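You operate a simulated robot arm through the tools that you are given. There is no shell and no other tool. Be economical: measure what you need, move in short steps, check, and stop when the job is done.

The job below is to be done with a simulated robot arm. You get a single attempt, and the scene is never put back.

## Task
Couple the hose, unlock the valve and set the air to 3 bar.
Fine: plug home before the valve opens; your own red lock pin goes in its rest; the air stays on.

The check looks at the end state, three seconds after you hand in, the way a careful person would. Anything else that was tipped, shoved, dropped, spilled or broken makes it a failure.

## Robot
A 6-joint arm with a two-finger parallel gripper, fixed in place. Base frame: the origin is at the foot of the arm, x ahead of it, y to its left, z up; the work surface is at about z = 905. Lengths are in mm, angles in degrees, forces in N, time in s.
With the tool pointing down near the work surface it reaches from about 480 to 880 mm from the base axis. Its first joint turns from -115.0 to 115.0 degrees. Payload 4.2 kg.
The TCP is the grasp point between the finger pads, 23 mm short of the fingertips. In the tool frame z runs along the fingers and y along their closing line. Largest opening 94 mm; finger width 38, thickness 10; the body of the gripper, 54 by 96 mm, starts 39 mm behind the TCP.
Orientation is told as [roll, pitch, yaw] about the base's x, y, z axes, in that order, counted from this pose: with the fingers straight down and closing along the base's y, the tool's x points along the base's -x, its y along +y and its z along -z.

## Interface
- The arm moves only by the tool play_rows. Its argument "motion" is one flat list of numbers, 7 for each row, row after row: the shift along the tool's x, y, z in m, then the turn, a rotation vector about the tool's x, y, z in degrees, then the closure, from 0 (fully open) to 1 (shut). In form: [tx, ty, tz, ax, ay, az, fingers, tx, ty, tz, ax, ay, az, fingers, ...]. A call has 1 to 8 rows; each row shifts and turns the commanded pose from where the row before left it, along the tool's axes as they then stand. Each row takes 0.2 s and may step no farther than 50 mm and 8.6 degrees from the row before; otherwise, or with a gripper value out of range, the whole call is refused. Where a pose cannot be reached the arm comes as near as it can. A force on the tool above 40 N (or 10 N above the force at the start of the call, whichever is more), or a blocked arm, ends the call early, and 0.2 s more pass. Each finger travels about 108 mm/s and halts on what it meets, pressing with about 37 N; the grip force reading is that of the motor and also rises with nothing between the fingers. The clock runs only during rows and for 0.2 s after the last one: add rows that do not move to give the fingers time. The reply holds the time, the measured pose of the TCP, the force on the tool along the base axes, the opening and the grip force, in the units named above and with some noise.
- Cameras (640 x 400 px; columns grow to the right, rows downward): "scene" is fixed at [219.5, -649.7, 1532]; the picture's right is [0.76, -0.65, 0.00], its down [-0.39, -0.45, -0.80] and it looks along [0.52, 0.61, -0.60] (base axes); focal length 293 px, centre (320, 200). "wrist" rides on the gripper at [-39, 0, -44] in the tool frame; the picture's right is [0.00, -1.00, 0.00], its down [0.97, 0.00, -0.24] and it looks along [0.24, 0.00, 0.97] (tool axes); focal length 218 px, centre (320, 200). There is no depth. A picture from a camera that has moved, and an enlarged one, comes with that camera's place and axes in the base frame and with its lens.
- capture(camera): a new picture of that camera. The clock stands still meanwhile.
- lift_body(by): slides the trunk up (or, below 0, down) by that many mm; the arm rides with it, the base frame stays. It gives what a move gives, with no picture.
- enlarge(camera, box): a new picture of the part [left, top, right, bottom] of that camera's present view, enlarged. The clock stands still meanwhile.
- finish_job(): hands the job in; it is judged then, once.

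Work in short steps. Places have to be worked out from the pictures, the camera data and where the tool is seen: move nearer, look again, correct. Check each grasp and each placing, and mend what went wrong. You have 120 turns and 68 pictures in all, those below and enlarged ones among them. Open the gripper and draw the arm clear of the work before you hand the job in, unless the task says otherwise; then end with one line.

The tools are called after ">>>" as name(argument=value, ...) on one line, values as JSON. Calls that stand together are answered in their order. play_rows: Moves the arm, as the interface text tells. Its arguments: {"type":"object","properties":{"motion":{"type":"array","items":{"type":"number"}}},"required":["motion"]} The other tools are called the same way: lift_body (by) slides the trunk up or down; capture (camera) takes a picture; enlarge (camera, box) takes an enlarged picture of a part of a camera's view; finish_job () hands the job in.

At the start:

```text
t: 0.0
eef_pos: [503.7, -331.4, 1308.0]
orientation: [-0.1, 0.0, 0.1]
ft_force: [0.2, -0.4, -0.2]
width: 94.1
grasp_force: 0.0
trunk travel left (down, up): [-800.0, 190.0]
```

scene: 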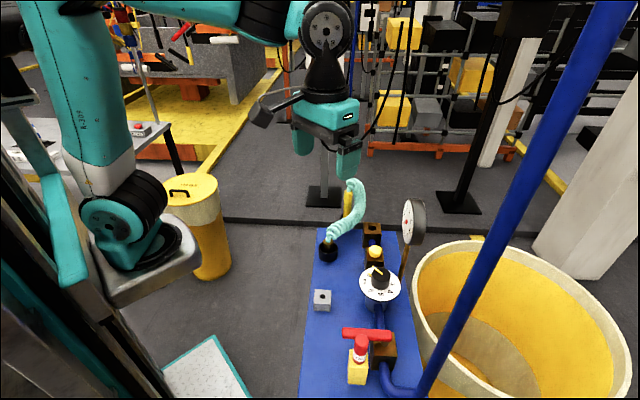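
wrist: 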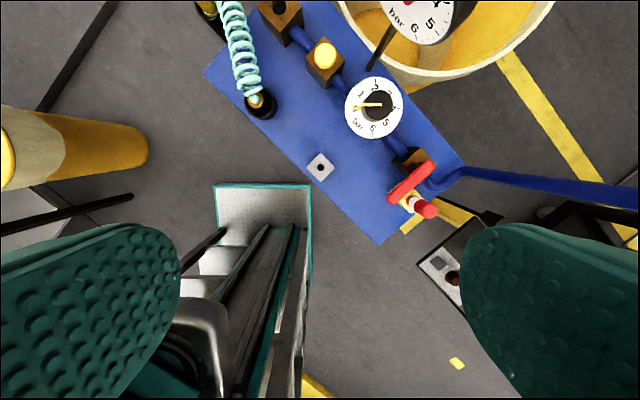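

The scene shows a blue bench with a hose, a regulator dial, a red valve and a lock pin. I'll enlarge both views to see the details.

>>> enlarge(camera="scene", box=[290, 170, 450, 270])

>>> enlarge(camera="scene", box=[290, 260, 450, 400])

>>> enlarge(camera="wrist", box=[190, 0, 510, 250])

```text
4.00 times, centred on (370, 220) of scene
camera zoom: at [219.5, -649.7, 1532.0], right [0.76, -0.65, 0.0], down [-0.39, -0.45, -0.8], along [0.52, 0.61, -0.6], focal length 1173 px, centre (120, 120)
```

zoom: 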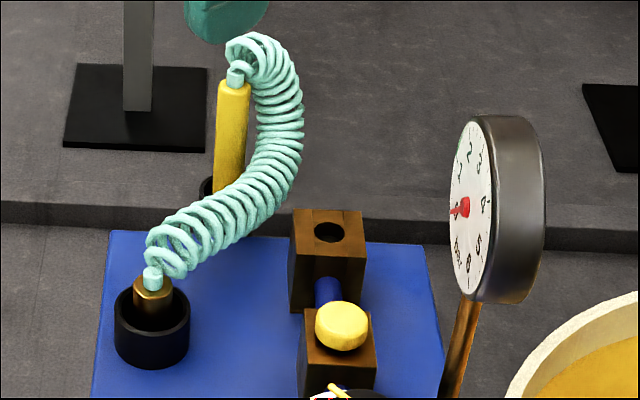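

```text
2.86 times, centred on (370, 330) of scene
camera zoom: at [219.5, -649.7, 1532.0], right [0.76, -0.65, 0.0], down [-0.39, -0.45, -0.8], along [0.52, 0.61, -0.6], focal length 838 px, centre (177, -171)
```

zoom: 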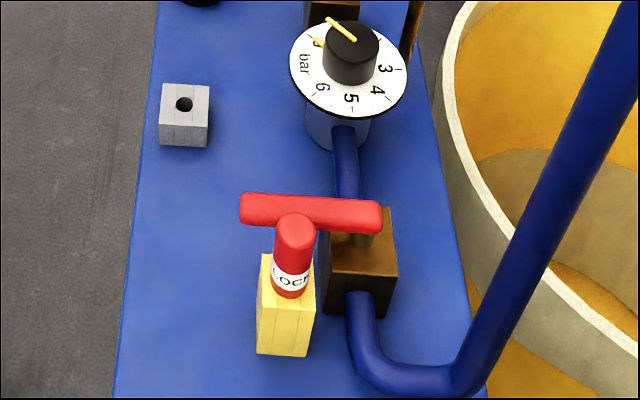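

```text
1.60 times, centred on (350, 125) of wrist
camera zoom: at [542.7, -331.8, 1353.2], right [0.0, -1.0, 0.0], down [-0.97, 0.0, 0.24], along [-0.24, 0.0, -0.97], focal length 349 px, centre (272, 320)
```

zoom: 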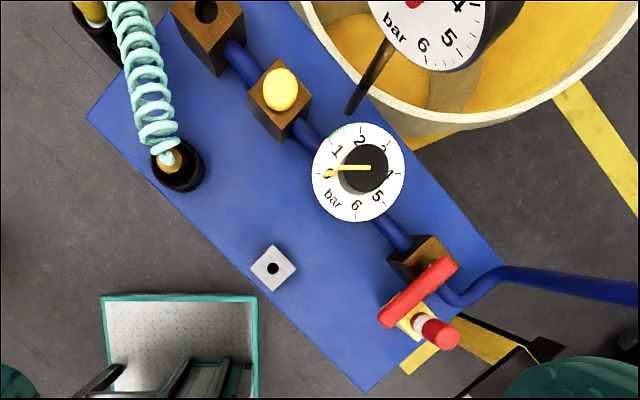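

I judge the main parts to be at roughly these places:

| Part | Position |
|---|---|
| Plug top | (616,-222,958) |
| Socket hole | (746,-268,959) |
| Knob | (601,-418,1006) |
| Pin top | (447,-493,1030) |
| Pin rest | (502,-332,930) |

I'll move above the plug and socket area and look again.

>>> play_rows(motion=[-0.0272, 0.0162, 0.0296, 0, 0, 0, 0, -0.0272, 0.0162, 0.0296, 0, 0, 0, 0, -0.0272, 0.0162, 0.0296, 0, 0, 0, 0, -0.0272, 0.0162, 0.0296, 0, 0, 0, 0, -0.0272, 0.0162, 0.0296, 0, 0, 0, 0, 0, 0, 0, 0, 0, 0, 0])

>>> capture(camera="wrist")

```text
t: 1.4
eef_pos: [639.3, -248.9, 1161.1]
orientation: [0.1, 0.0, 0.0]
ft_force: [-0.5, 0.1, 0.1]
width: 94.0
grasp_force: 0.1
trunk travel left (down, up): [-800.0, 190.0]
```

```text
62 pictures are left
camera wrist: at [678.0, -249.0, 1205.4], right [0.0, -1.0, 0.0], down [-0.97, 0.0, 0.24], along [-0.24, 0.0, -0.97], focal length 218 px, centre (320, 200)
```

wrist: 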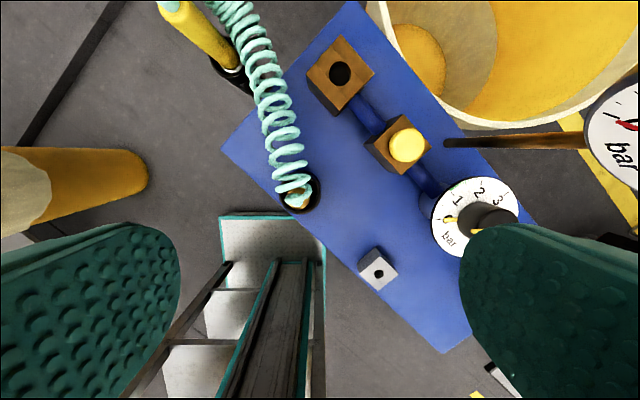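

The socket reads about (749,-269,959) and the plug about (622,-222). I'll zoom in on the plug and the socket.

>>> enlarge(camera="scene", box=[305, 215, 385, 265])

>>> enlarge(camera="wrist", box=[240, 40, 440, 220])

```text
8.00 times, centred on (345, 240) of scene
camera zoom: at [219.5, -649.7, 1532.0], right [0.76, -0.65, 0.0], down [-0.39, -0.45, -0.8], along [0.52, 0.61, -0.6], focal length 2347 px, centre (120, -120)
```

zoom: 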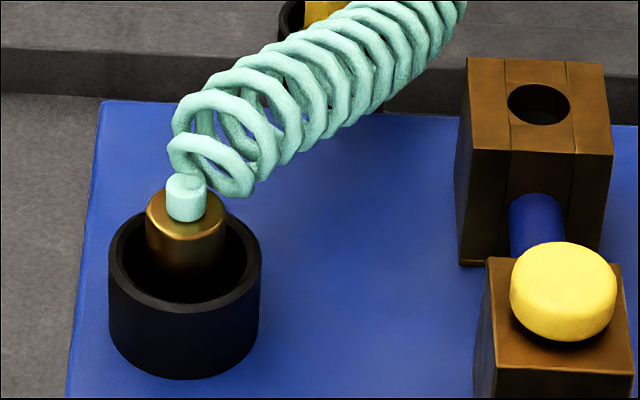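

```text
2.22 times, centred on (340, 130) of wrist
camera zoom: at [678.0, -249.0, 1205.4], right [0.0, -1.0, 0.0], down [-0.97, 0.0, 0.24], along [-0.24, 0.0, -0.97], focal length 485 px, centre (276, 356)
```

zoom: 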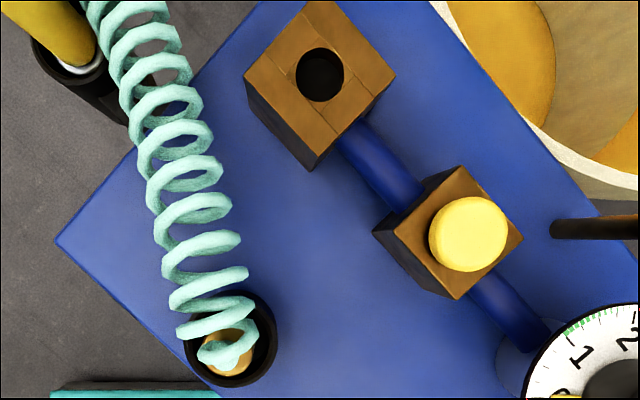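

The brass plug body is about 27 mm across, with its top at about (617,-220,952). It stands about 20 mm above the cup rim, which is at about 931, and the hose leaves toward +x and +y. I'll yaw about 29° and lean the palm 25° away from the hose before descending.

>>> play_rows(motion=[0, 0, 0, 0, 0, -7.25, 0, 0, 0, 0, 0, 0, -7.25, 0, 0, 0, 0, 0, 0, -7.25, 0, 0, 0, 0, 0, 0, -7.25, 0, 0, 0, 0, 0, -8.3333, 0, 0, 0, 0, 0, 0, -8.3333, 0, 0, 0, 0, 0, 0, -8.3333, 0, 0, 0, 0, 0, 0, 0, 0, 0])

>>> capture(camera="wrist")

```text
t: 3.2
eef_pos: [640.3, -249.2, 1160.8]
orientation: [0.0, -25.1, 29.1]
ft_force: [-0.1, 0.3, 0.1]
width: 94.1
grasp_force: 0.0
trunk travel left (down, up): [-800.0, 190.0]
```

```text
59 pictures are left
camera wrist: at [654.0, -241.7, 1216.7], right [0.49, -0.87, 0.0], down [-0.86, -0.48, -0.19], along [0.17, 0.09, -0.98], focal length 218 px, centre (320, 200)
```

wrist: 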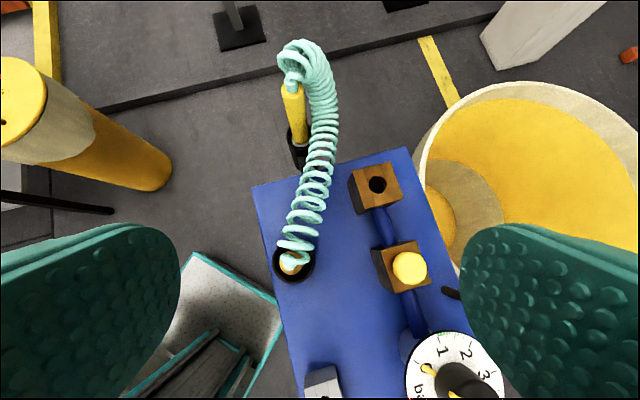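

The plug is confirmed at (618.5,-221.5). I'll shift over it first, then come down to a z of about 990.

>>> play_rows(motion=[0, 0.0348, 0, 0, 0, 0, 0, 0.0184, 0, 0.0385, 0, 0, 0, 0, 0.0184, 0, 0.0385, 0, 0, 0, 0, 0.0184, 0, 0.0385, 0, 0, 0, 0, 0.0184, 0, 0.0385, 0, 0, 0, 0, 0, 0, 0, 0, 0, 0, 0])

>>> enlarge(camera="scene", box=[285, 190, 405, 265])

>>> capture(camera="wrist")

```text
t: 4.6
eef_pos: [622.0, -222.7, 988.7]
orientation: [0.0, -25.1, 29.1]
ft_force: [0.6, 0.4, -0.2]
width: 93.9
grasp_force: 0.0
trunk travel left (down, up): [-800.0, 190.0]
```

```text
5.33 times, centred on (345, 228) of scene
camera zoom: at [219.5, -649.7, 1532.0], right [0.76, -0.65, 0.0], down [-0.39, -0.45, -0.8], along [0.52, 0.61, -0.6], focal length 1564 px, centre (187, 53)
```

zoom: 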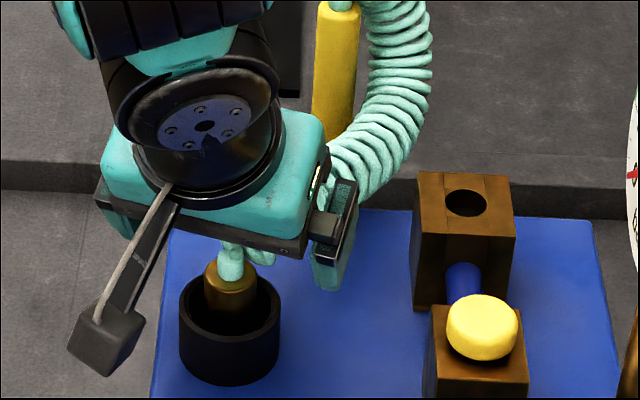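

```text
57 pictures are left
camera wrist: at [635.2, -214.1, 1047.1], right [0.49, -0.87, 0.0], down [-0.86, -0.48, -0.19], along [0.17, 0.09, -0.98], focal length 218 px, centre (320, 200)
```

wrist: 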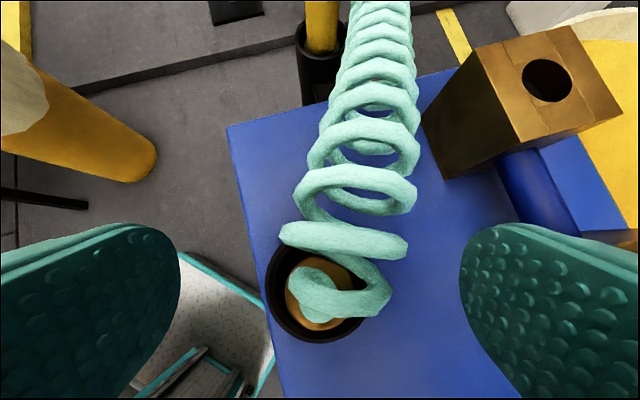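

The plug is centred between the fingers, about 4 mm behind the TCP as I planned. I'll descend 26 mm.

>>> play_rows(motion=[0.0056, 0, 0.012, 0, 0, 0, 0, 0.0056, 0, 0.012, 0, 0, 0, 0, 0, 0, 0, 0, 0, 0, 0])

>>> enlarge(camera="scene", box=[305, 215, 385, 265])

```text
t: 5.4
eef_pos: [618.4, -221.3, 962.4]
orientation: [0.0, -25.0, 29.1]
ft_force: [0.0, -0.4, 0.2]
width: 93.7
grasp_force: 0.0
trunk travel left (down, up): [-800.0, 190.0]
```

```text
8.00 times, centred on (345, 240) of scene
camera zoom: at [219.5, -649.7, 1532.0], right [0.76, -0.65, 0.0], down [-0.39, -0.45, -0.8], along [0.52, 0.61, -0.6], focal length 2347 px, centre (120, -120)
```

zoom: 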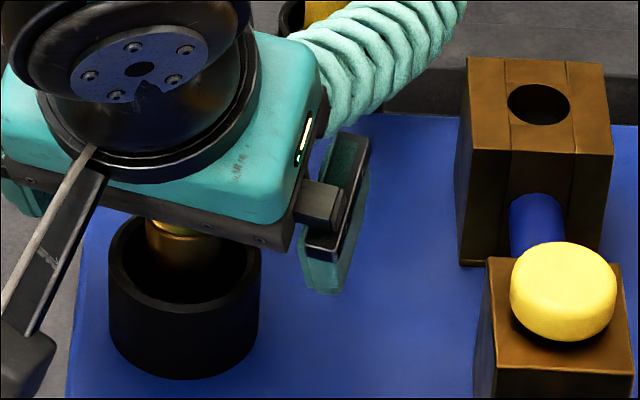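

The fingers are at rim height around the plug with no contact force. I'll close on it.

>>> play_rows(motion=[0, 0, 0, 0, 0, 0, 0.5, 0, 0, 0, 0, 0, 0, 1, 0, 0, 0, 0, 0, 0, 1, 0, 0, 0, 0, 0, 0, 1])

>>> capture(camera="wrist")

```text
t: 6.4
eef_pos: [621.0, -221.4, 963.0]
orientation: [0.0, -25.0, 29.0]
ft_force: [-1.3, -0.5, 0.5]
width: 26.3
grasp_force: 37.2
trunk travel left (down, up): [-800.0, 190.0]
```

```text
55 pictures are left
camera wrist: at [634.3, -213.6, 1019.5], right [0.49, -0.87, 0.0], down [-0.86, -0.48, -0.19], along [0.17, 0.09, -0.98], focal length 218 px, centre (320, 200)
```

wrist: 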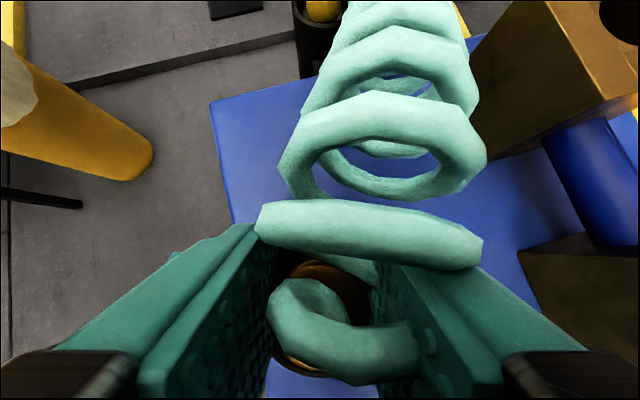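

The grip width is 26.3 mm, which matches the plug. I'll lift it 80 mm straight up and check.

>>> play_rows(motion=[-0.0085, 0, -0.0181, 0, 0, 0, 1, -0.0127, 0, -0.0272, 0, 0, 0, 1, -0.0127, 0, -0.0272, 0, 0, 0, 1, 0, 0, 0, 0, 0, 0, 1])

>>> enlarge(camera="scene", box=[285, 170, 405, 265])

```text
t: 7.4
eef_pos: [622.3, -221.6, 1043.3]
orientation: [0.1, -25.0, 29.0]
ft_force: [0.5, 0.2, -1.7]
width: 26.5
grasp_force: 37.1
trunk travel left (down, up): [-800.0, 190.0]
```

```text
4.21 times, centred on (345, 218) of scene
camera zoom: at [219.5, -649.7, 1532.0], right [0.76, -0.65, 0.0], down [-0.39, -0.45, -0.8], along [0.52, 0.61, -0.6], focal length 1235 px, centre (215, 126)
```

zoom: 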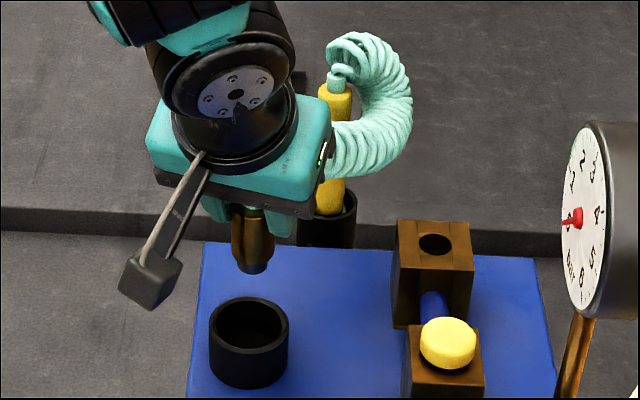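

The plug came up cleanly. I'll zoom in on its nose.

>>> enlarge(camera="scene", box=[315, 210, 355, 240])

>>> enlarge(camera="scene", box=[355, 215, 395, 245])

```text
13.33 times, centred on (335, 225) of scene
camera zoom: at [219.5, -649.7, 1532.0], right [0.76, -0.65, 0.0], down [-0.39, -0.45, -0.8], along [0.52, 0.61, -0.6], focal length 3911 px, centre (120, -133)
```

zoom: 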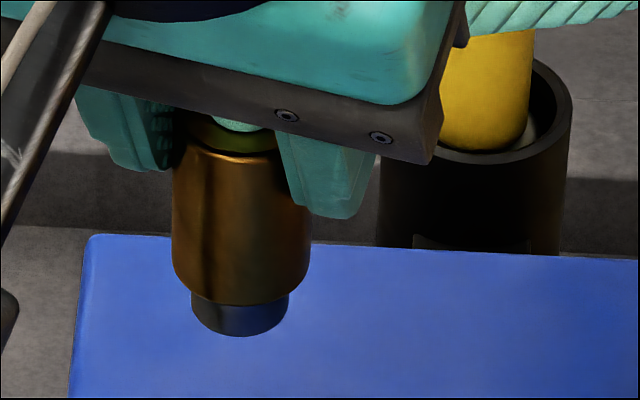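

```text
13.33 times, centred on (375, 230) of scene
camera zoom: at [219.5, -649.7, 1532.0], right [0.76, -0.65, 0.0], down [-0.39, -0.45, -0.8], along [0.52, 0.61, -0.6], focal length 3911 px, centre (-413, -200)
```

zoom: 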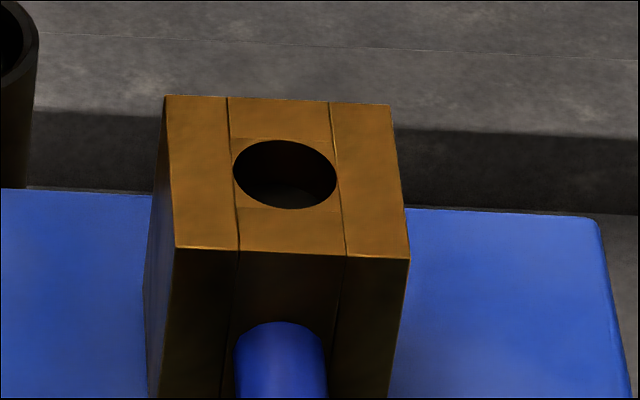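

The plug has a black nose about 19 mm across and the socket hole is about 22 mm, so the nose goes in until the shoulder meets the block. I'll carry it above the socket at (749,-269).

>>> play_rows(motion=[-0.0224, -0.0258, 0.0059, 0, 0, 0, 1, -0.0224, -0.0258, 0.0059, 0, 0, 0, 1, -0.0224, -0.0258, 0.0059, 0, 0, 0, 1, -0.0224, -0.0258, 0.0059, 0, 0, 0, 1, 0, 0, 0, 0, 0, 0, 1])

>>> enlarge(camera="scene", box=[345, 195, 409, 243])

>>> capture(camera="wrist")

```text
t: 8.6
eef_pos: [751.2, -269.9, 1060.8]
orientation: [0.0, -25.0, 29.1]
ft_force: [-0.7, -0.8, -1.6]
width: 26.2
grasp_force: 37.2
trunk travel left (down, up): [-800.0, 190.0]
```

```text
8.33 times, centred on (377, 219) of scene
camera zoom: at [219.5, -649.7, 1532.0], right [0.76, -0.65, 0.0], down [-0.39, -0.45, -0.8], along [0.52, 0.61, -0.6], focal length 2444 px, centre (-155, 42)
```

zoom: 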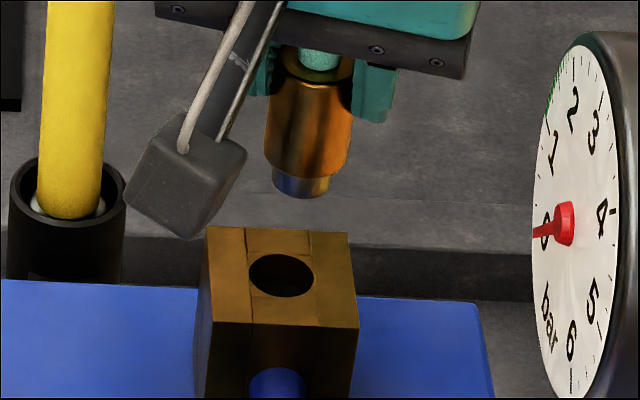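

```text
50 pictures are left
camera wrist: at [765.8, -262.5, 1117.8], right [0.49, -0.87, 0.0], down [-0.86, -0.48, -0.19], along [0.17, 0.09, -0.98], focal length 218 px, centre (320, 200)
```

wrist: 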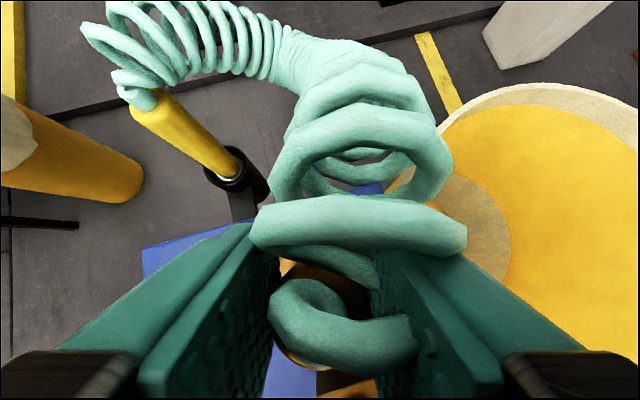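

In the scene view the nose is about 1.8 mm right of the hole. I'll correct that and come down 33 mm, to just above the hole.

>>> play_rows(motion=[0.0072, 0.0017, 0.0148, 0, 0, 0, 1, 0.0072, 0, 0.0148, 0, 0, 0, 1, 0, 0, 0, 0, 0, 0, 1])

>>> enlarge(camera="scene", box=[353, 209, 401, 239])

```text
t: 9.4
eef_pos: [749.4, -264.4, 1026.2]
orientation: [0.1, -25.0, 29.2]
ft_force: [0.0, 0.7, -1.2]
width: 26.2
grasp_force: 36.5
trunk travel left (down, up): [-800.0, 190.0]
```

```text
13.33 times, centred on (377, 224) of scene
camera zoom: at [219.5, -649.7, 1532.0], right [0.76, -0.65, 0.0], down [-0.39, -0.45, -0.8], along [0.52, 0.61, -0.6], focal length 3911 px, centre (-440, -120)
```

zoom: 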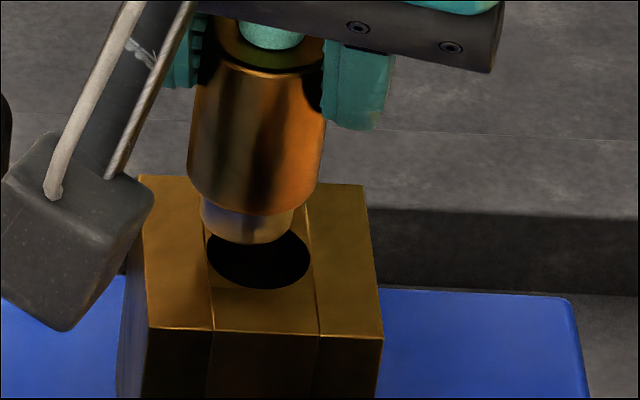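

The nose is now about 2.8 mm left of the hole. I'll shift it back, drop 4 mm and look again.

>>> play_rows(motion=[0, -0.0028, 0, 0, 0, 0, 1, 0.0017, 0, 0.0036, 0, 0, 0, 1, 0, 0, 0, 0, 0, 0, 1])

>>> enlarge(camera="scene", box=[353, 209, 401, 239])

```text
t: 10.2
eef_pos: [752.4, -268.9, 1023.6]
orientation: [0.1, -25.0, 29.0]
ft_force: [1.1, -0.4, -0.2]
width: 26.4
grasp_force: 36.6
trunk travel left (down, up): [-800.0, 190.0]
```

```text
13.33 times, centred on (377, 224) of scene
camera zoom: at [219.5, -649.7, 1532.0], right [0.76, -0.65, 0.0], down [-0.39, -0.45, -0.8], along [0.52, 0.61, -0.6], focal length 3911 px, centre (-440, -120)
```

zoom: 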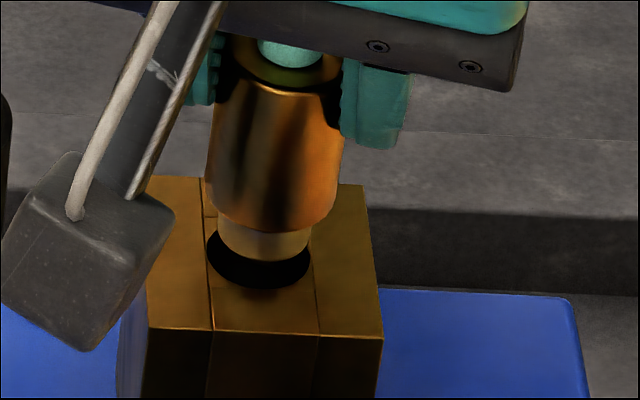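

The nose is about 1.2 mm right and 7 mm above the hole. I'll nudge it left and descend 10 mm.

>>> play_rows(motion=[0, 0.001, 0, 0, 0, 0, 1, 0.0014, 0, 0.003, 0, 0, 0, 1, 0.0014, 0, 0.003, 0, 0, 0, 1, 0.0014, 0, 0.003, 0, 0, 0, 1, 0, 0, 0, 0, 0, 0, 1])

>>> enlarge(camera="scene", box=[353, 209, 401, 239])

```text
t: 11.4
eef_pos: [752.0, -267.2, 1013.0]
orientation: [0.0, -25.0, 29.0]
ft_force: [0.2, 0.8, -1.3]
width: 26.2
grasp_force: 37.0
trunk travel left (down, up): [-800.0, 190.0]
```

```text
13.33 times, centred on (377, 224) of scene
camera zoom: at [219.5, -649.7, 1532.0], right [0.76, -0.65, 0.0], down [-0.39, -0.45, -0.8], along [0.52, 0.61, -0.6], focal length 3911 px, centre (-440, -120)
```

zoom: 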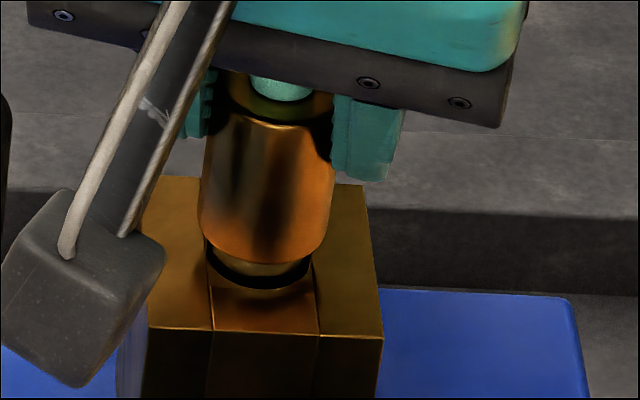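

The nose is entering the hole with no contact force. I'll keep pressing down in small steps.

>>> play_rows(motion=[0.00127, 0, 0.0027, 0, 0, 0, 1, 0.00127, 0, 0.0027, 0, 0, 0, 1, 0.00127, 0, 0.0027, 0, 0, 0, 1, 0, 0, 0, 0, 0, 0, 1])

>>> enlarge(camera="scene", box=[353, 209, 401, 239])

```text
t: 12.4
eef_pos: [752.3, -266.4, 1006.1]
orientation: [-0.1, -25.1, 29.2]
ft_force: [-3.1, -0.5, 13.5]
width: 26.2
grasp_force: 37.0
trunk travel left (down, up): [-800.0, 190.0]
```

```text
13.33 times, centred on (377, 224) of scene
camera zoom: at [219.5, -649.7, 1532.0], right [0.76, -0.65, 0.0], down [-0.39, -0.45, -0.8], along [0.52, 0.61, -0.6], focal length 3911 px, centre (-440, -120)
```

zoom: 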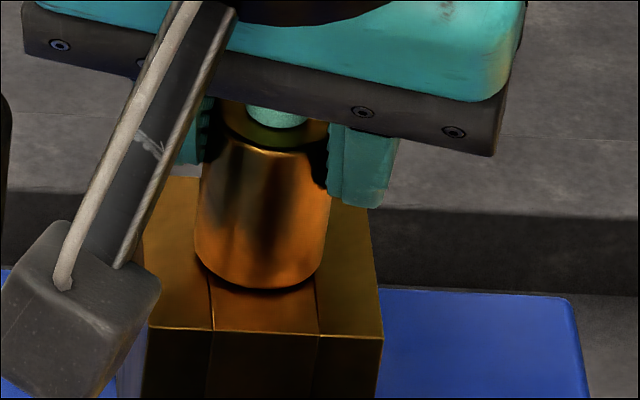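

Force is 13.5 N and the shoulder looks about 1–2 mm short, possibly held by a detent. I'll push a little further.

>>> play_rows(motion=[0.00085, 0, 0.0018, 0, 0, 0, 1, 0.00085, 0, 0.0018, 0, 0, 0, 1, 0, 0, 0, 0, 0, 0, 1])

>>> enlarge(camera="scene", box=[353, 209, 401, 239])

```text
t: 13.2
eef_pos: [752.2, -266.4, 1001.5]
orientation: [-0.3, -25.2, 29.3]
ft_force: [6.0, -2.3, 28.6]
width: 26.5
grasp_force: 36.9
trunk travel left (down, up): [-800.0, 190.0]
```

```text
13.33 times, centred on (377, 224) of scene
camera zoom: at [219.5, -649.7, 1532.0], right [0.76, -0.65, 0.0], down [-0.39, -0.45, -0.8], along [0.52, 0.61, -0.6], focal length 3911 px, centre (-440, -120)
```

zoom: 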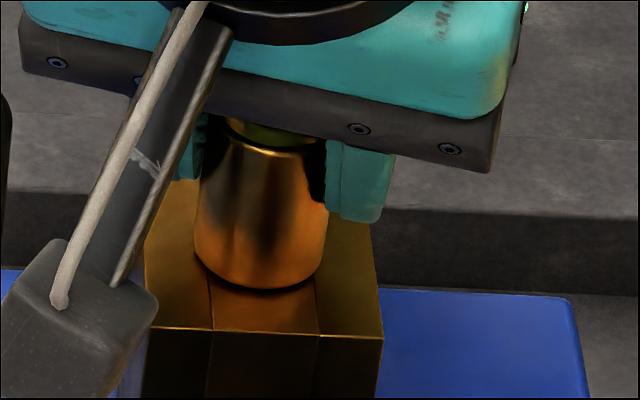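

The plug body stopped moving, the fingers began sliding on it at 28 N, and no gap is visible at the block, so the shoulder appears seated. I'll open the fingers and check that it stays.

>>> play_rows(motion=[0, 0, 0, 0, 0, 0, 0.5, 0, 0, 0, 0, 0, 0, 0, 0, 0, 0, 0, 0, 0, 0, 0, 0, 0, 0, 0, 0, 0])

>>> enlarge(camera="scene", box=[353, 209, 401, 239])

```text
t: 14.2
eef_pos: [751.4, -266.8, 999.2]
orientation: [0.0, -25.0, 29.1]
ft_force: [-0.9, 0.6, 0.7]
width: 94.1
grasp_force: 0.1
trunk travel left (down, up): [-800.0, 190.0]
```

```text
13.33 times, centred on (377, 224) of scene
camera zoom: at [219.5, -649.7, 1532.0], right [0.76, -0.65, 0.0], down [-0.39, -0.45, -0.8], along [0.52, 0.61, -0.6], focal length 3911 px, centre (-440, -120)
```

zoom: 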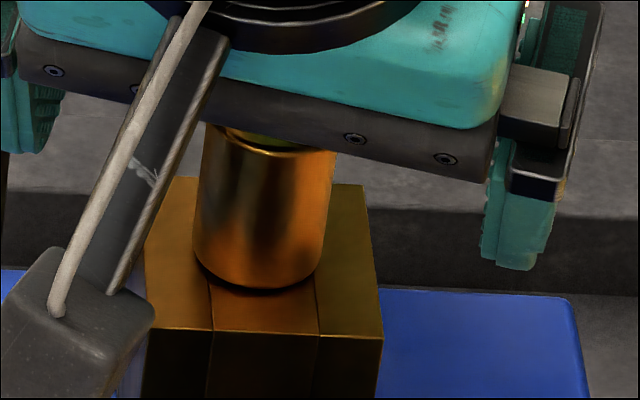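

The plug stays in place. Before withdrawing I'll check the hose against the left finger.

>>> capture(camera="wrist")

>>> capture(camera="scene")

```text
43 pictures are left
camera wrist: at [765.4, -259.0, 1055.8], right [0.49, -0.87, 0.0], down [-0.86, -0.48, -0.19], along [0.17, 0.09, -0.98], focal length 218 px, centre (320, 200)
```

wrist: 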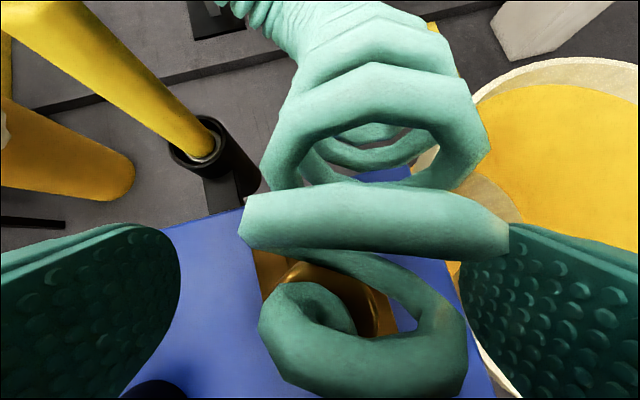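

```text
42 pictures are left
```

scene: 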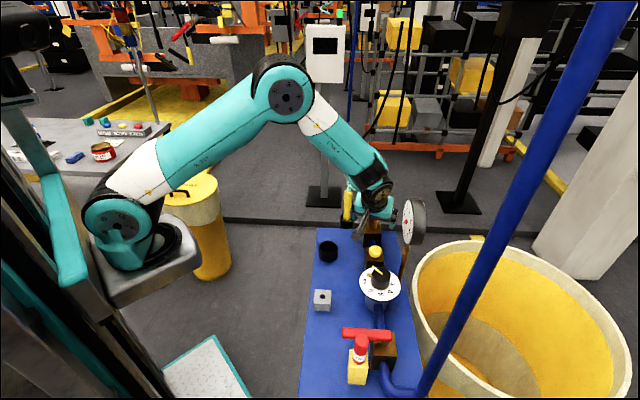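

The hose is clear of both fingers. I'll withdraw back along the tool axis.

>>> play_rows(motion=[0, 0, -0.03, 0, 0, 0, 0, 0, 0, -0.04, 0, 0, 0, 0, 0, 0, -0.045, 0, 0, 0, 0, 0, 0, -0.045, 0, 0, 0, 0, 0, 0, 0, 0, 0, 0, 0])

>>> enlarge(camera="scene", box=[345, 195, 409, 243])

>>> capture(camera="wrist")

```text
t: 15.4
eef_pos: [692.1, -298.9, 1147.5]
orientation: [0.0, -25.0, 29.0]
ft_force: [-0.1, 0.3, 0.4]
width: 93.7
grasp_force: 0.1
trunk travel left (down, up): [-800.0, 190.0]
```

```text
8.33 times, centred on (377, 219) of scene
camera zoom: at [219.5, -649.7, 1532.0], right [0.76, -0.65, 0.0], down [-0.39, -0.45, -0.8], along [0.52, 0.61, -0.6], focal length 2444 px, centre (-155, 42)
```

zoom: 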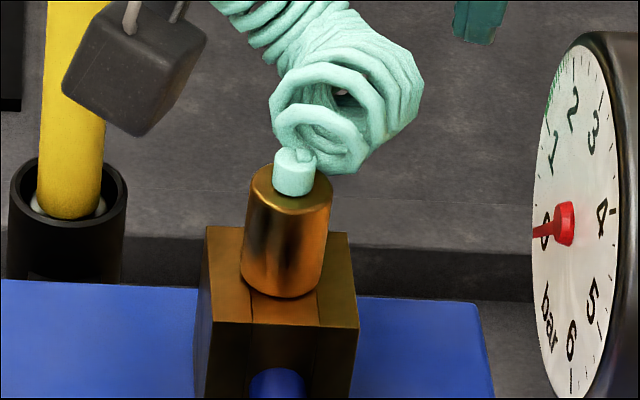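

```text
40 pictures are left
camera wrist: at [706.5, -291.3, 1203.0], right [0.49, -0.87, 0.0], down [-0.86, -0.48, -0.19], along [0.17, 0.09, -0.98], focal length 218 px, centre (320, 200)
```

wrist: 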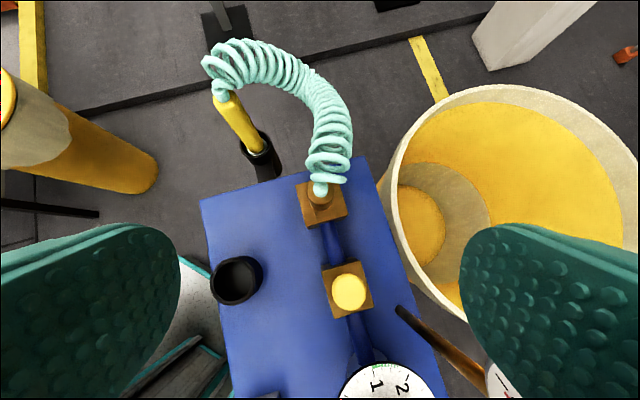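

The plug stands in the socket but may lean about 1.5°. I'll zoom in on it closely.

>>> enlarge(camera="scene", box=[364, 211, 392, 235])

>>> enlarge(camera="wrist", box=[280, 150, 380, 240])

```text
16.00 times, centred on (378, 223) of scene
camera zoom: at [219.5, -649.7, 1532.0], right [0.76, -0.65, 0.0], down [-0.39, -0.45, -0.8], along [0.52, 0.61, -0.6], focal length 4693 px, centre (-608, -168)
```

zoom: 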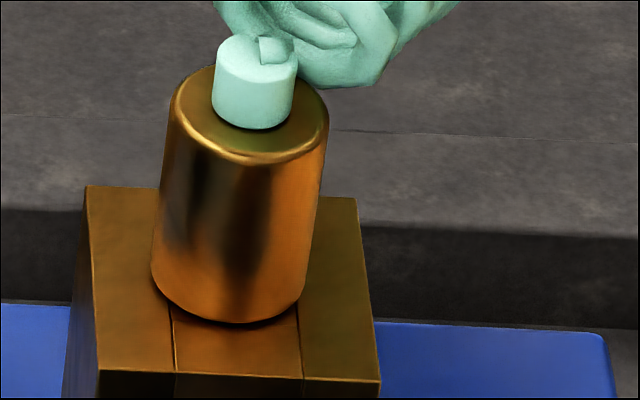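

```text
4.44 times, centred on (330, 195) of wrist
camera zoom: at [706.5, -291.3, 1203.0], right [0.49, -0.87, 0.0], down [-0.86, -0.48, -0.19], along [0.17, 0.09, -0.98], focal length 970 px, centre (276, 222)
```

zoom: 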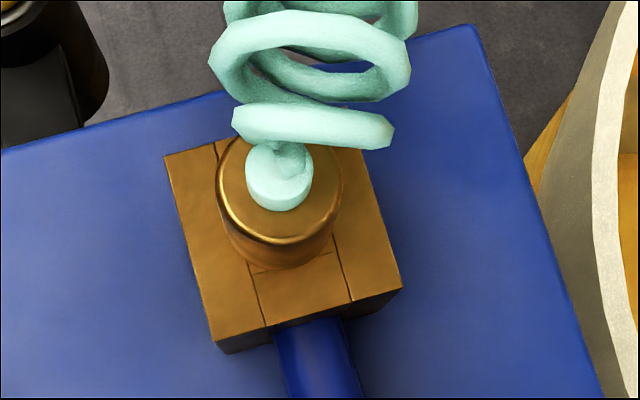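

The plug is flush and stands straight to within about 1°. The gauge head is near (658,-417,1128), so I'll rise well clear, level the tool, and then go to the valve.

>>> play_rows(motion=[-0.0211, 0, -0.0453, 0, 0, 0, 0, -0.0211, 0, -0.0453, 0, 0, 0, 0, 0, 0, 0, 0, 8.3333, 0, 0, 0, 0, 0, 0, 8.3333, 0, 0, 0, 0, 0, 0, 8.3333, 0, 0, 0.043, -0.0088, 0, 0, 0, 0, 0, 0.043, -0.0088, 0, 0, 0, 0, 0, 0.043, -0.0088, 0, 0, 0, 0, 0])

>>> play_rows(motion=[0.043, -0.0088, 0.02, 0, 0, 0, 0, 0.043, -0.0088, 0.02, 0, 0, 0, 0, 0.043, -0.0088, 0.02, 0, 0, 0, 0, 0, 0, 0.017, 0, 0, 0, 0, 0, 0, 0, 0, 0, 0, 0])

>>> capture(camera="wrist")

```text
t: 17.2
eef_pos: [590.7, -383.7, 1244.7]
orientation: [0.0, 0.0, 29.2]
ft_force: [0.9, 0.5, -1.2]
width: 93.9
grasp_force: 0.0
trunk travel left (down, up): [-800.0, 190.0]
```

```text
t: 18.4
eef_pos: [492.1, -471.8, 1167.3]
orientation: [0.0, -0.1, 29.1]
ft_force: [0.3, -0.1, 0.4]
width: 94.1
grasp_force: 0.1
trunk travel left (down, up): [-800.0, 190.0]
```

```text
37 pictures are left
camera wrist: at [525.5, -453.7, 1212.7], right [0.49, -0.87, 0.0], down [-0.85, -0.47, 0.24], along [-0.21, -0.12, -0.97], focal length 218 px, centre (320, 200)
```

wrist: 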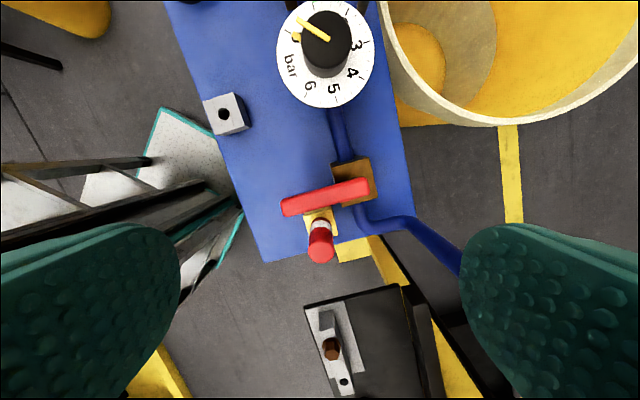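

There's another small fixture nearby, so I'll enlarge both it and the valve area.

>>> enlarge(camera="wrist", box=[190, 70, 430, 280])

>>> enlarge(camera="scene", box=[320, 310, 420, 395])

```text
1.90 times, centred on (310, 175) of wrist
camera zoom: at [525.5, -453.7, 1212.7], right [0.49, -0.87, 0.0], down [-0.85, -0.47, 0.24], along [-0.21, -0.12, -0.97], focal length 416 px, centre (339, 248)
```

zoom: 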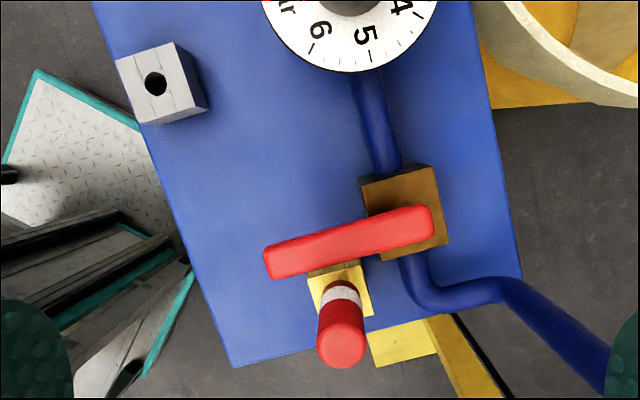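

```text
4.71 times, centred on (370, 352) of scene
camera zoom: at [219.5, -649.7, 1532.0], right [0.76, -0.65, 0.0], down [-0.39, -0.45, -0.8], along [0.52, 0.61, -0.6], focal length 1380 px, centre (85, -518)
```

zoom: 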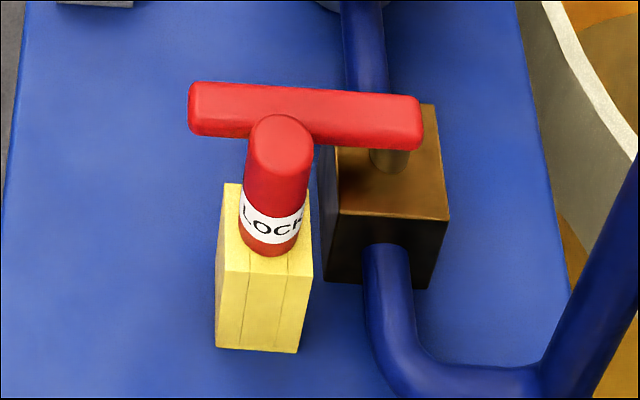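

The lock pin stands at about (448,-499), about 22 mm across, with its top near 1035. The lever's top is near 1000, and a tall vertical pipe stands near (510,-600) that I must avoid. I'll align with the board at a yaw of 38° and hover over the pin.

>>> play_rows(motion=[0, 0, 0, 0, 0, -4.5, 0, 0, 0, 0, 0, 0, -4.5, 0, 0.0171, 0.0019, 0.029, 0, 0, 0, 0, 0.0171, 0.0019, 0.029, 0, 0, 0, 0, 0.0171, 0.0019, 0.029, 0, 0, 0, 0, 0, 0, 0, 0, 0, 0, 0])

>>> capture(camera="wrist")

```text
t: 19.8
eef_pos: [446.9, -500.2, 1078.4]
orientation: [0.0, 0.0, 38.1]
ft_force: [-0.3, 0.1, -0.8]
width: 94.3
grasp_force: 0.1
trunk travel left (down, up): [-800.0, 190.0]
```

```text
34 pictures are left
camera wrist: at [477.2, -476.5, 1122.3], right [0.62, -0.79, 0.0], down [-0.76, -0.6, 0.24], along [-0.19, -0.15, -0.97], focal length 218 px, centre (320, 200)
```

wrist: 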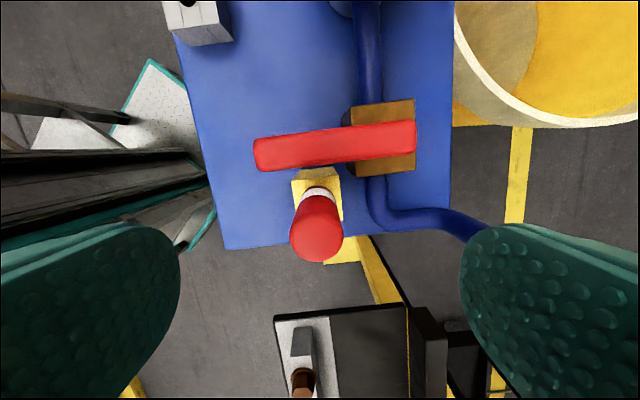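

The pin is centred to within 2 mm. I'll come down with the fingers around its upper part, with the tips just above the lever.

>>> play_rows(motion=[-0.0024, 0.0015, 0.02, 0, 0, 0, 0, 0, 0, 0.0334, 0, 0, 0, 0, 0, 0, 0, 0, 0, 0, 0])

>>> enlarge(camera="scene", box=[300, 290, 420, 390])

```text
t: 20.6
eef_pos: [449.9, -497.3, 1026.7]
orientation: [0.0, 0.1, 38.0]
ft_force: [-0.1, -0.1, -0.8]
width: 94.2
grasp_force: 0.1
trunk travel left (down, up): [-800.0, 190.0]
```

```text
4.00 times, centred on (360, 340) of scene
camera zoom: at [219.5, -649.7, 1532.0], right [0.76, -0.65, 0.0], down [-0.39, -0.45, -0.8], along [0.52, 0.61, -0.6], focal length 1173 px, centre (160, -360)
```

zoom: 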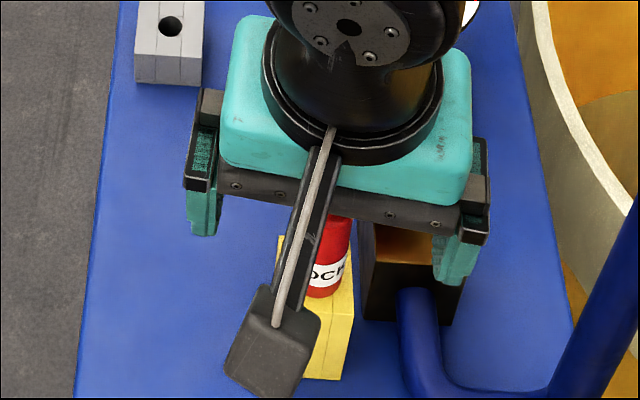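

The fingers straddle the pin, so I'll close on it.

>>> play_rows(motion=[0, 0, 0, 0, 0, 0, 0.5, 0, 0, 0, 0, 0, 0, 1, 0, 0, 0, 0, 0, 0, 1, 0, 0, 0, 0, 0, 0, 1])

```text
t: 21.6
eef_pos: [451.2, -496.8, 1027.1]
orientation: [0.1, 0.0, 37.9]
ft_force: [0.0, -0.2, 0.1]
width: 22.2
grasp_force: 36.9
trunk travel left (down, up): [-800.0, 190.0]
```

It's gripped at 22.2 mm. I'll lift it straight up 90 mm.

>>> play_rows(motion=[0, 0, -0.01, 0, 0, 0, 1, 0, 0, -0.02, 0, 0, 0, 1, 0, 0, -0.03, 0, 0, 0, 1, 0, 0, -0.03, 0, 0, 0, 1, 0, 0, 0, 0, 0, 0, 1])

>>> enlarge(camera="scene", box=[290, 250, 430, 390])

```text
t: 22.8
eef_pos: [449.6, -496.1, 1115.5]
orientation: [0.0, 0.1, 38.0]
ft_force: [-0.6, 0.7, -0.7]
width: 22.5
grasp_force: 37.4
trunk travel left (down, up): [-800.0, 190.0]
```

```text
2.86 times, centred on (360, 320) of scene
camera zoom: at [219.5, -649.7, 1532.0], right [0.76, -0.65, 0.0], down [-0.39, -0.45, -0.8], along [0.52, 0.61, -0.6], focal length 838 px, centre (206, -143)
```

zoom: 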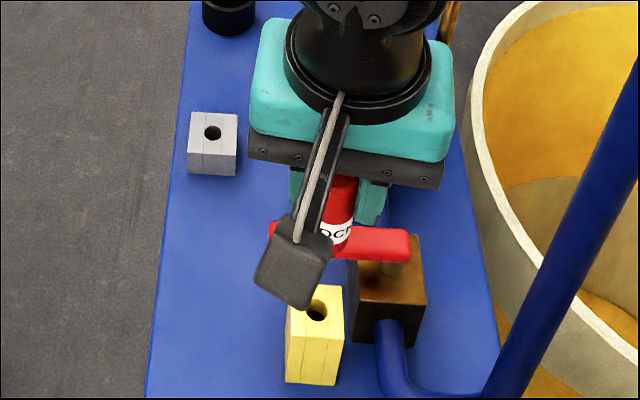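

The pin is clear of the yellow block. I'll raise it a little more and carry it over the grey rest at (502,-333).

>>> play_rows(motion=[0, 0, -0.035, 0, 0, 0, 1, -0.03545, 0.0241, 0, 0, 0, 0, 1, -0.03545, 0.0241, 0, 0, 0, 0, 1, -0.03545, 0.0241, 0, 0, 0, 0, 1, -0.03545, 0.0241, 0, 0, 0, 0, 1, 0, 0, 0, 0, 0, 0, 1])

>>> capture(camera="wrist")

>>> enlarge(camera="scene", box=[270, 230, 390, 330])

```text
t: 24.2
eef_pos: [501.4, -333.6, 1154.7]
orientation: [0.0, 0.0, 38.0]
ft_force: [0.1, 0.1, -0.4]
width: 22.4
grasp_force: 36.9
trunk travel left (down, up): [-800.0, 190.0]
```

```text
31 pictures are left
camera wrist: at [531.3, -310.8, 1198.3], right [0.62, -0.79, 0.0], down [-0.76, -0.6, 0.24], along [-0.19, -0.15, -0.97], focal length 218 px, centre (320, 200)
```

wrist: 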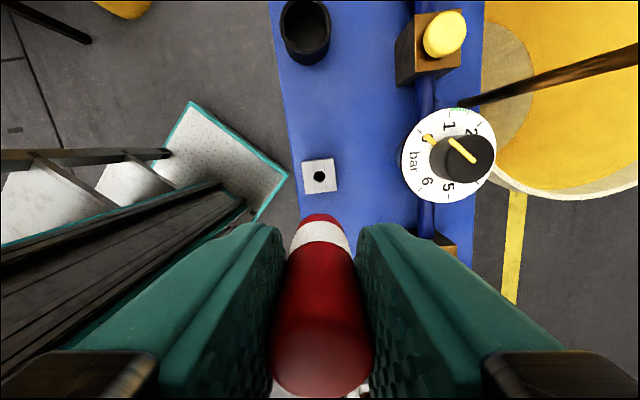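

```text
4.00 times, centred on (330, 280) of scene
camera zoom: at [219.5, -649.7, 1532.0], right [0.76, -0.65, 0.0], down [-0.39, -0.45, -0.8], along [0.52, 0.61, -0.6], focal length 1173 px, centre (280, -120)
```

zoom: 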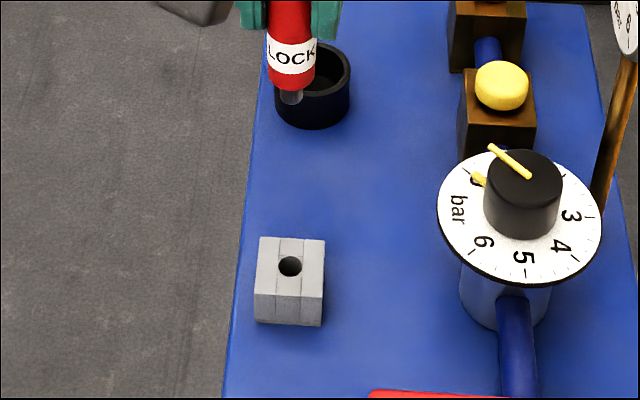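

The pin's short grey stem is visible, and the pin sits about 4.5 mm behind the TCP. I'll shift forward and descend 110 mm above the rest.

>>> play_rows(motion=[-0.0045, 0, 0.035, 0, 0, 0, 1, 0, 0, 0.04, 0, 0, 0, 1, 0, 0, 0.035, 0, 0, 0, 1, 0, 0, 0, 0, 0, 0, 1])

>>> enlarge(camera="scene", box=[300, 275, 348, 315])

>>> enlarge(camera="wrist", box=[240, 120, 400, 240])

```text
t: 25.2
eef_pos: [508.1, -327.5, 1043.2]
orientation: [0.0, -0.1, 38.0]
ft_force: [0.6, 0.3, -0.5]
width: 22.4
grasp_force: 37.0
trunk travel left (down, up): [-800.0, 190.0]
```

```text
10.00 times, centred on (324, 295) of scene
camera zoom: at [219.5, -649.7, 1532.0], right [0.76, -0.65, 0.0], down [-0.39, -0.45, -0.8], along [0.52, 0.61, -0.6], focal length 2933 px, centre (280, -750)
```

zoom: 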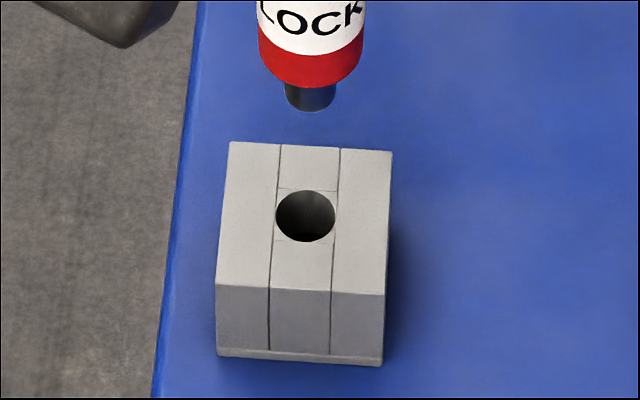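

```text
3.33 times, centred on (320, 180) of wrist
camera zoom: at [538.8, -304.0, 1087.1], right [0.62, -0.79, 0.0], down [-0.76, -0.6, 0.24], along [-0.19, -0.15, -0.97], focal length 728 px, centre (320, 267)
```

zoom: 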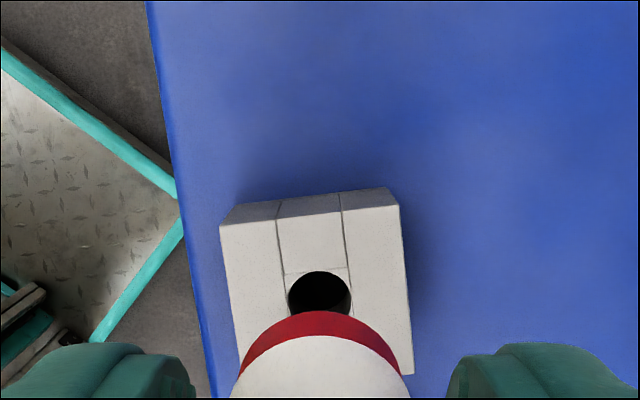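

The views suggest the stem is about 2 mm too far forward and 0.8 mm right, with its tip near 972. I'll correct, come down 30 mm and look again.

>>> play_rows(motion=[0.002, 0.0007, 0.01, 0, 0, 0, 1, 0, 0, 0.02, 0, 0, 0, 1, 0, 0, 0, 0, 0, 0, 1])

>>> enlarge(camera="scene", box=[300, 275, 348, 315])

>>> enlarge(camera="wrist", box=[240, 120, 400, 240])

```text
t: 26.0
eef_pos: [504.7, -328.8, 1013.0]
orientation: [0.0, 0.0, 38.0]
ft_force: [0.1, 0.0, -0.4]
width: 22.4
grasp_force: 36.8
trunk travel left (down, up): [-800.0, 190.0]
```

```text
10.00 times, centred on (324, 295) of scene
camera zoom: at [219.5, -649.7, 1532.0], right [0.76, -0.65, 0.0], down [-0.39, -0.45, -0.8], along [0.52, 0.61, -0.6], focal length 2933 px, centre (280, -750)
```

zoom: 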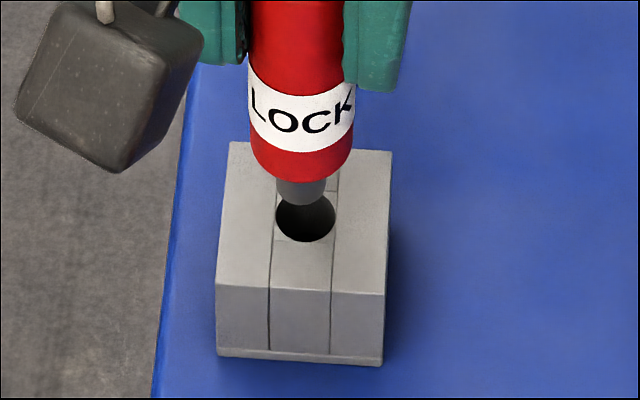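

```text
3.33 times, centred on (320, 180) of wrist
camera zoom: at [534.8, -305.6, 1057.6], right [0.62, -0.79, 0.0], down [-0.76, -0.6, 0.24], along [-0.19, -0.15, -0.97], focal length 728 px, centre (320, 267)
```

zoom: 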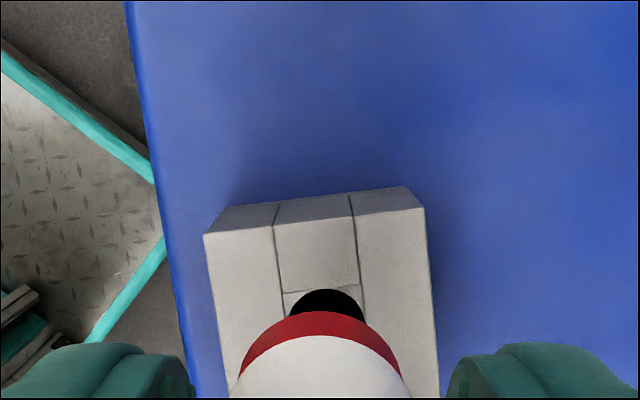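

The stem is about 1.2 mm left of the hole and aligned in depth. I'll correct and lower it 12 mm.

>>> play_rows(motion=[0, -0.0012, 0, 0, 0, 0, 1, 0, 0, 0.006, 0, 0, 0, 1, 0, 0, 0.006, 0, 0, 0, 1, 0, 0, 0, 0, 0, 0, 1])

>>> enlarge(camera="scene", box=[300, 275, 348, 315])

```text
t: 27.0
eef_pos: [505.0, -330.3, 1001.9]
orientation: [0.0, -0.1, 37.9]
ft_force: [-0.2, 0.2, -0.8]
width: 22.5
grasp_force: 37.0
trunk travel left (down, up): [-800.0, 190.0]
```

```text
10.00 times, centred on (324, 295) of scene
camera zoom: at [219.5, -649.7, 1532.0], right [0.76, -0.65, 0.0], down [-0.39, -0.45, -0.8], along [0.52, 0.61, -0.6], focal length 2933 px, centre (280, -750)
```

zoom: 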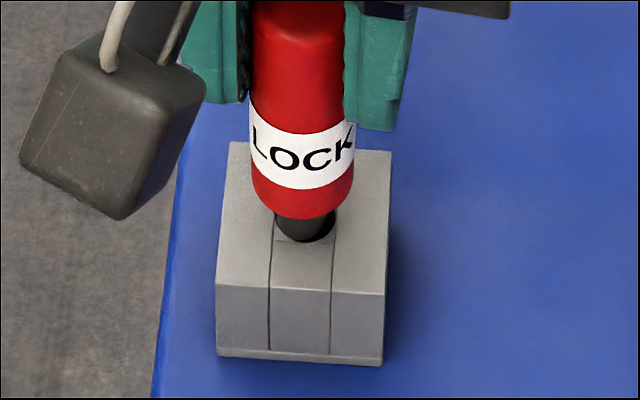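

The stem is entering. I'll lower it another 8–9 mm and watch the force.

>>> play_rows(motion=[0, -0.0003, 0.003, 0, 0, 0, 1, 0, 0, 0.003, 0, 0, 0, 1, 0, 0, 0.002, 0, 0, 0, 1, 0, 0, 0, 0, 0, 0, 1])

>>> enlarge(camera="scene", box=[300, 275, 348, 315])

```text
t: 28.0
eef_pos: [503.3, -330.0, 993.8]
orientation: [0.0, 0.1, 38.1]
ft_force: [2.3, 2.6, -0.3]
width: 22.4
grasp_force: 36.8
trunk travel left (down, up): [-800.0, 190.0]
```

```text
10.00 times, centred on (324, 295) of scene
camera zoom: at [219.5, -649.7, 1532.0], right [0.76, -0.65, 0.0], down [-0.39, -0.45, -0.8], along [0.52, 0.61, -0.6], focal length 2933 px, centre (280, -750)
```

zoom: 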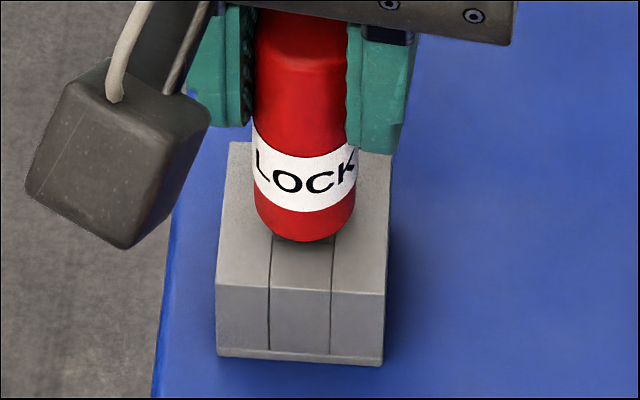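

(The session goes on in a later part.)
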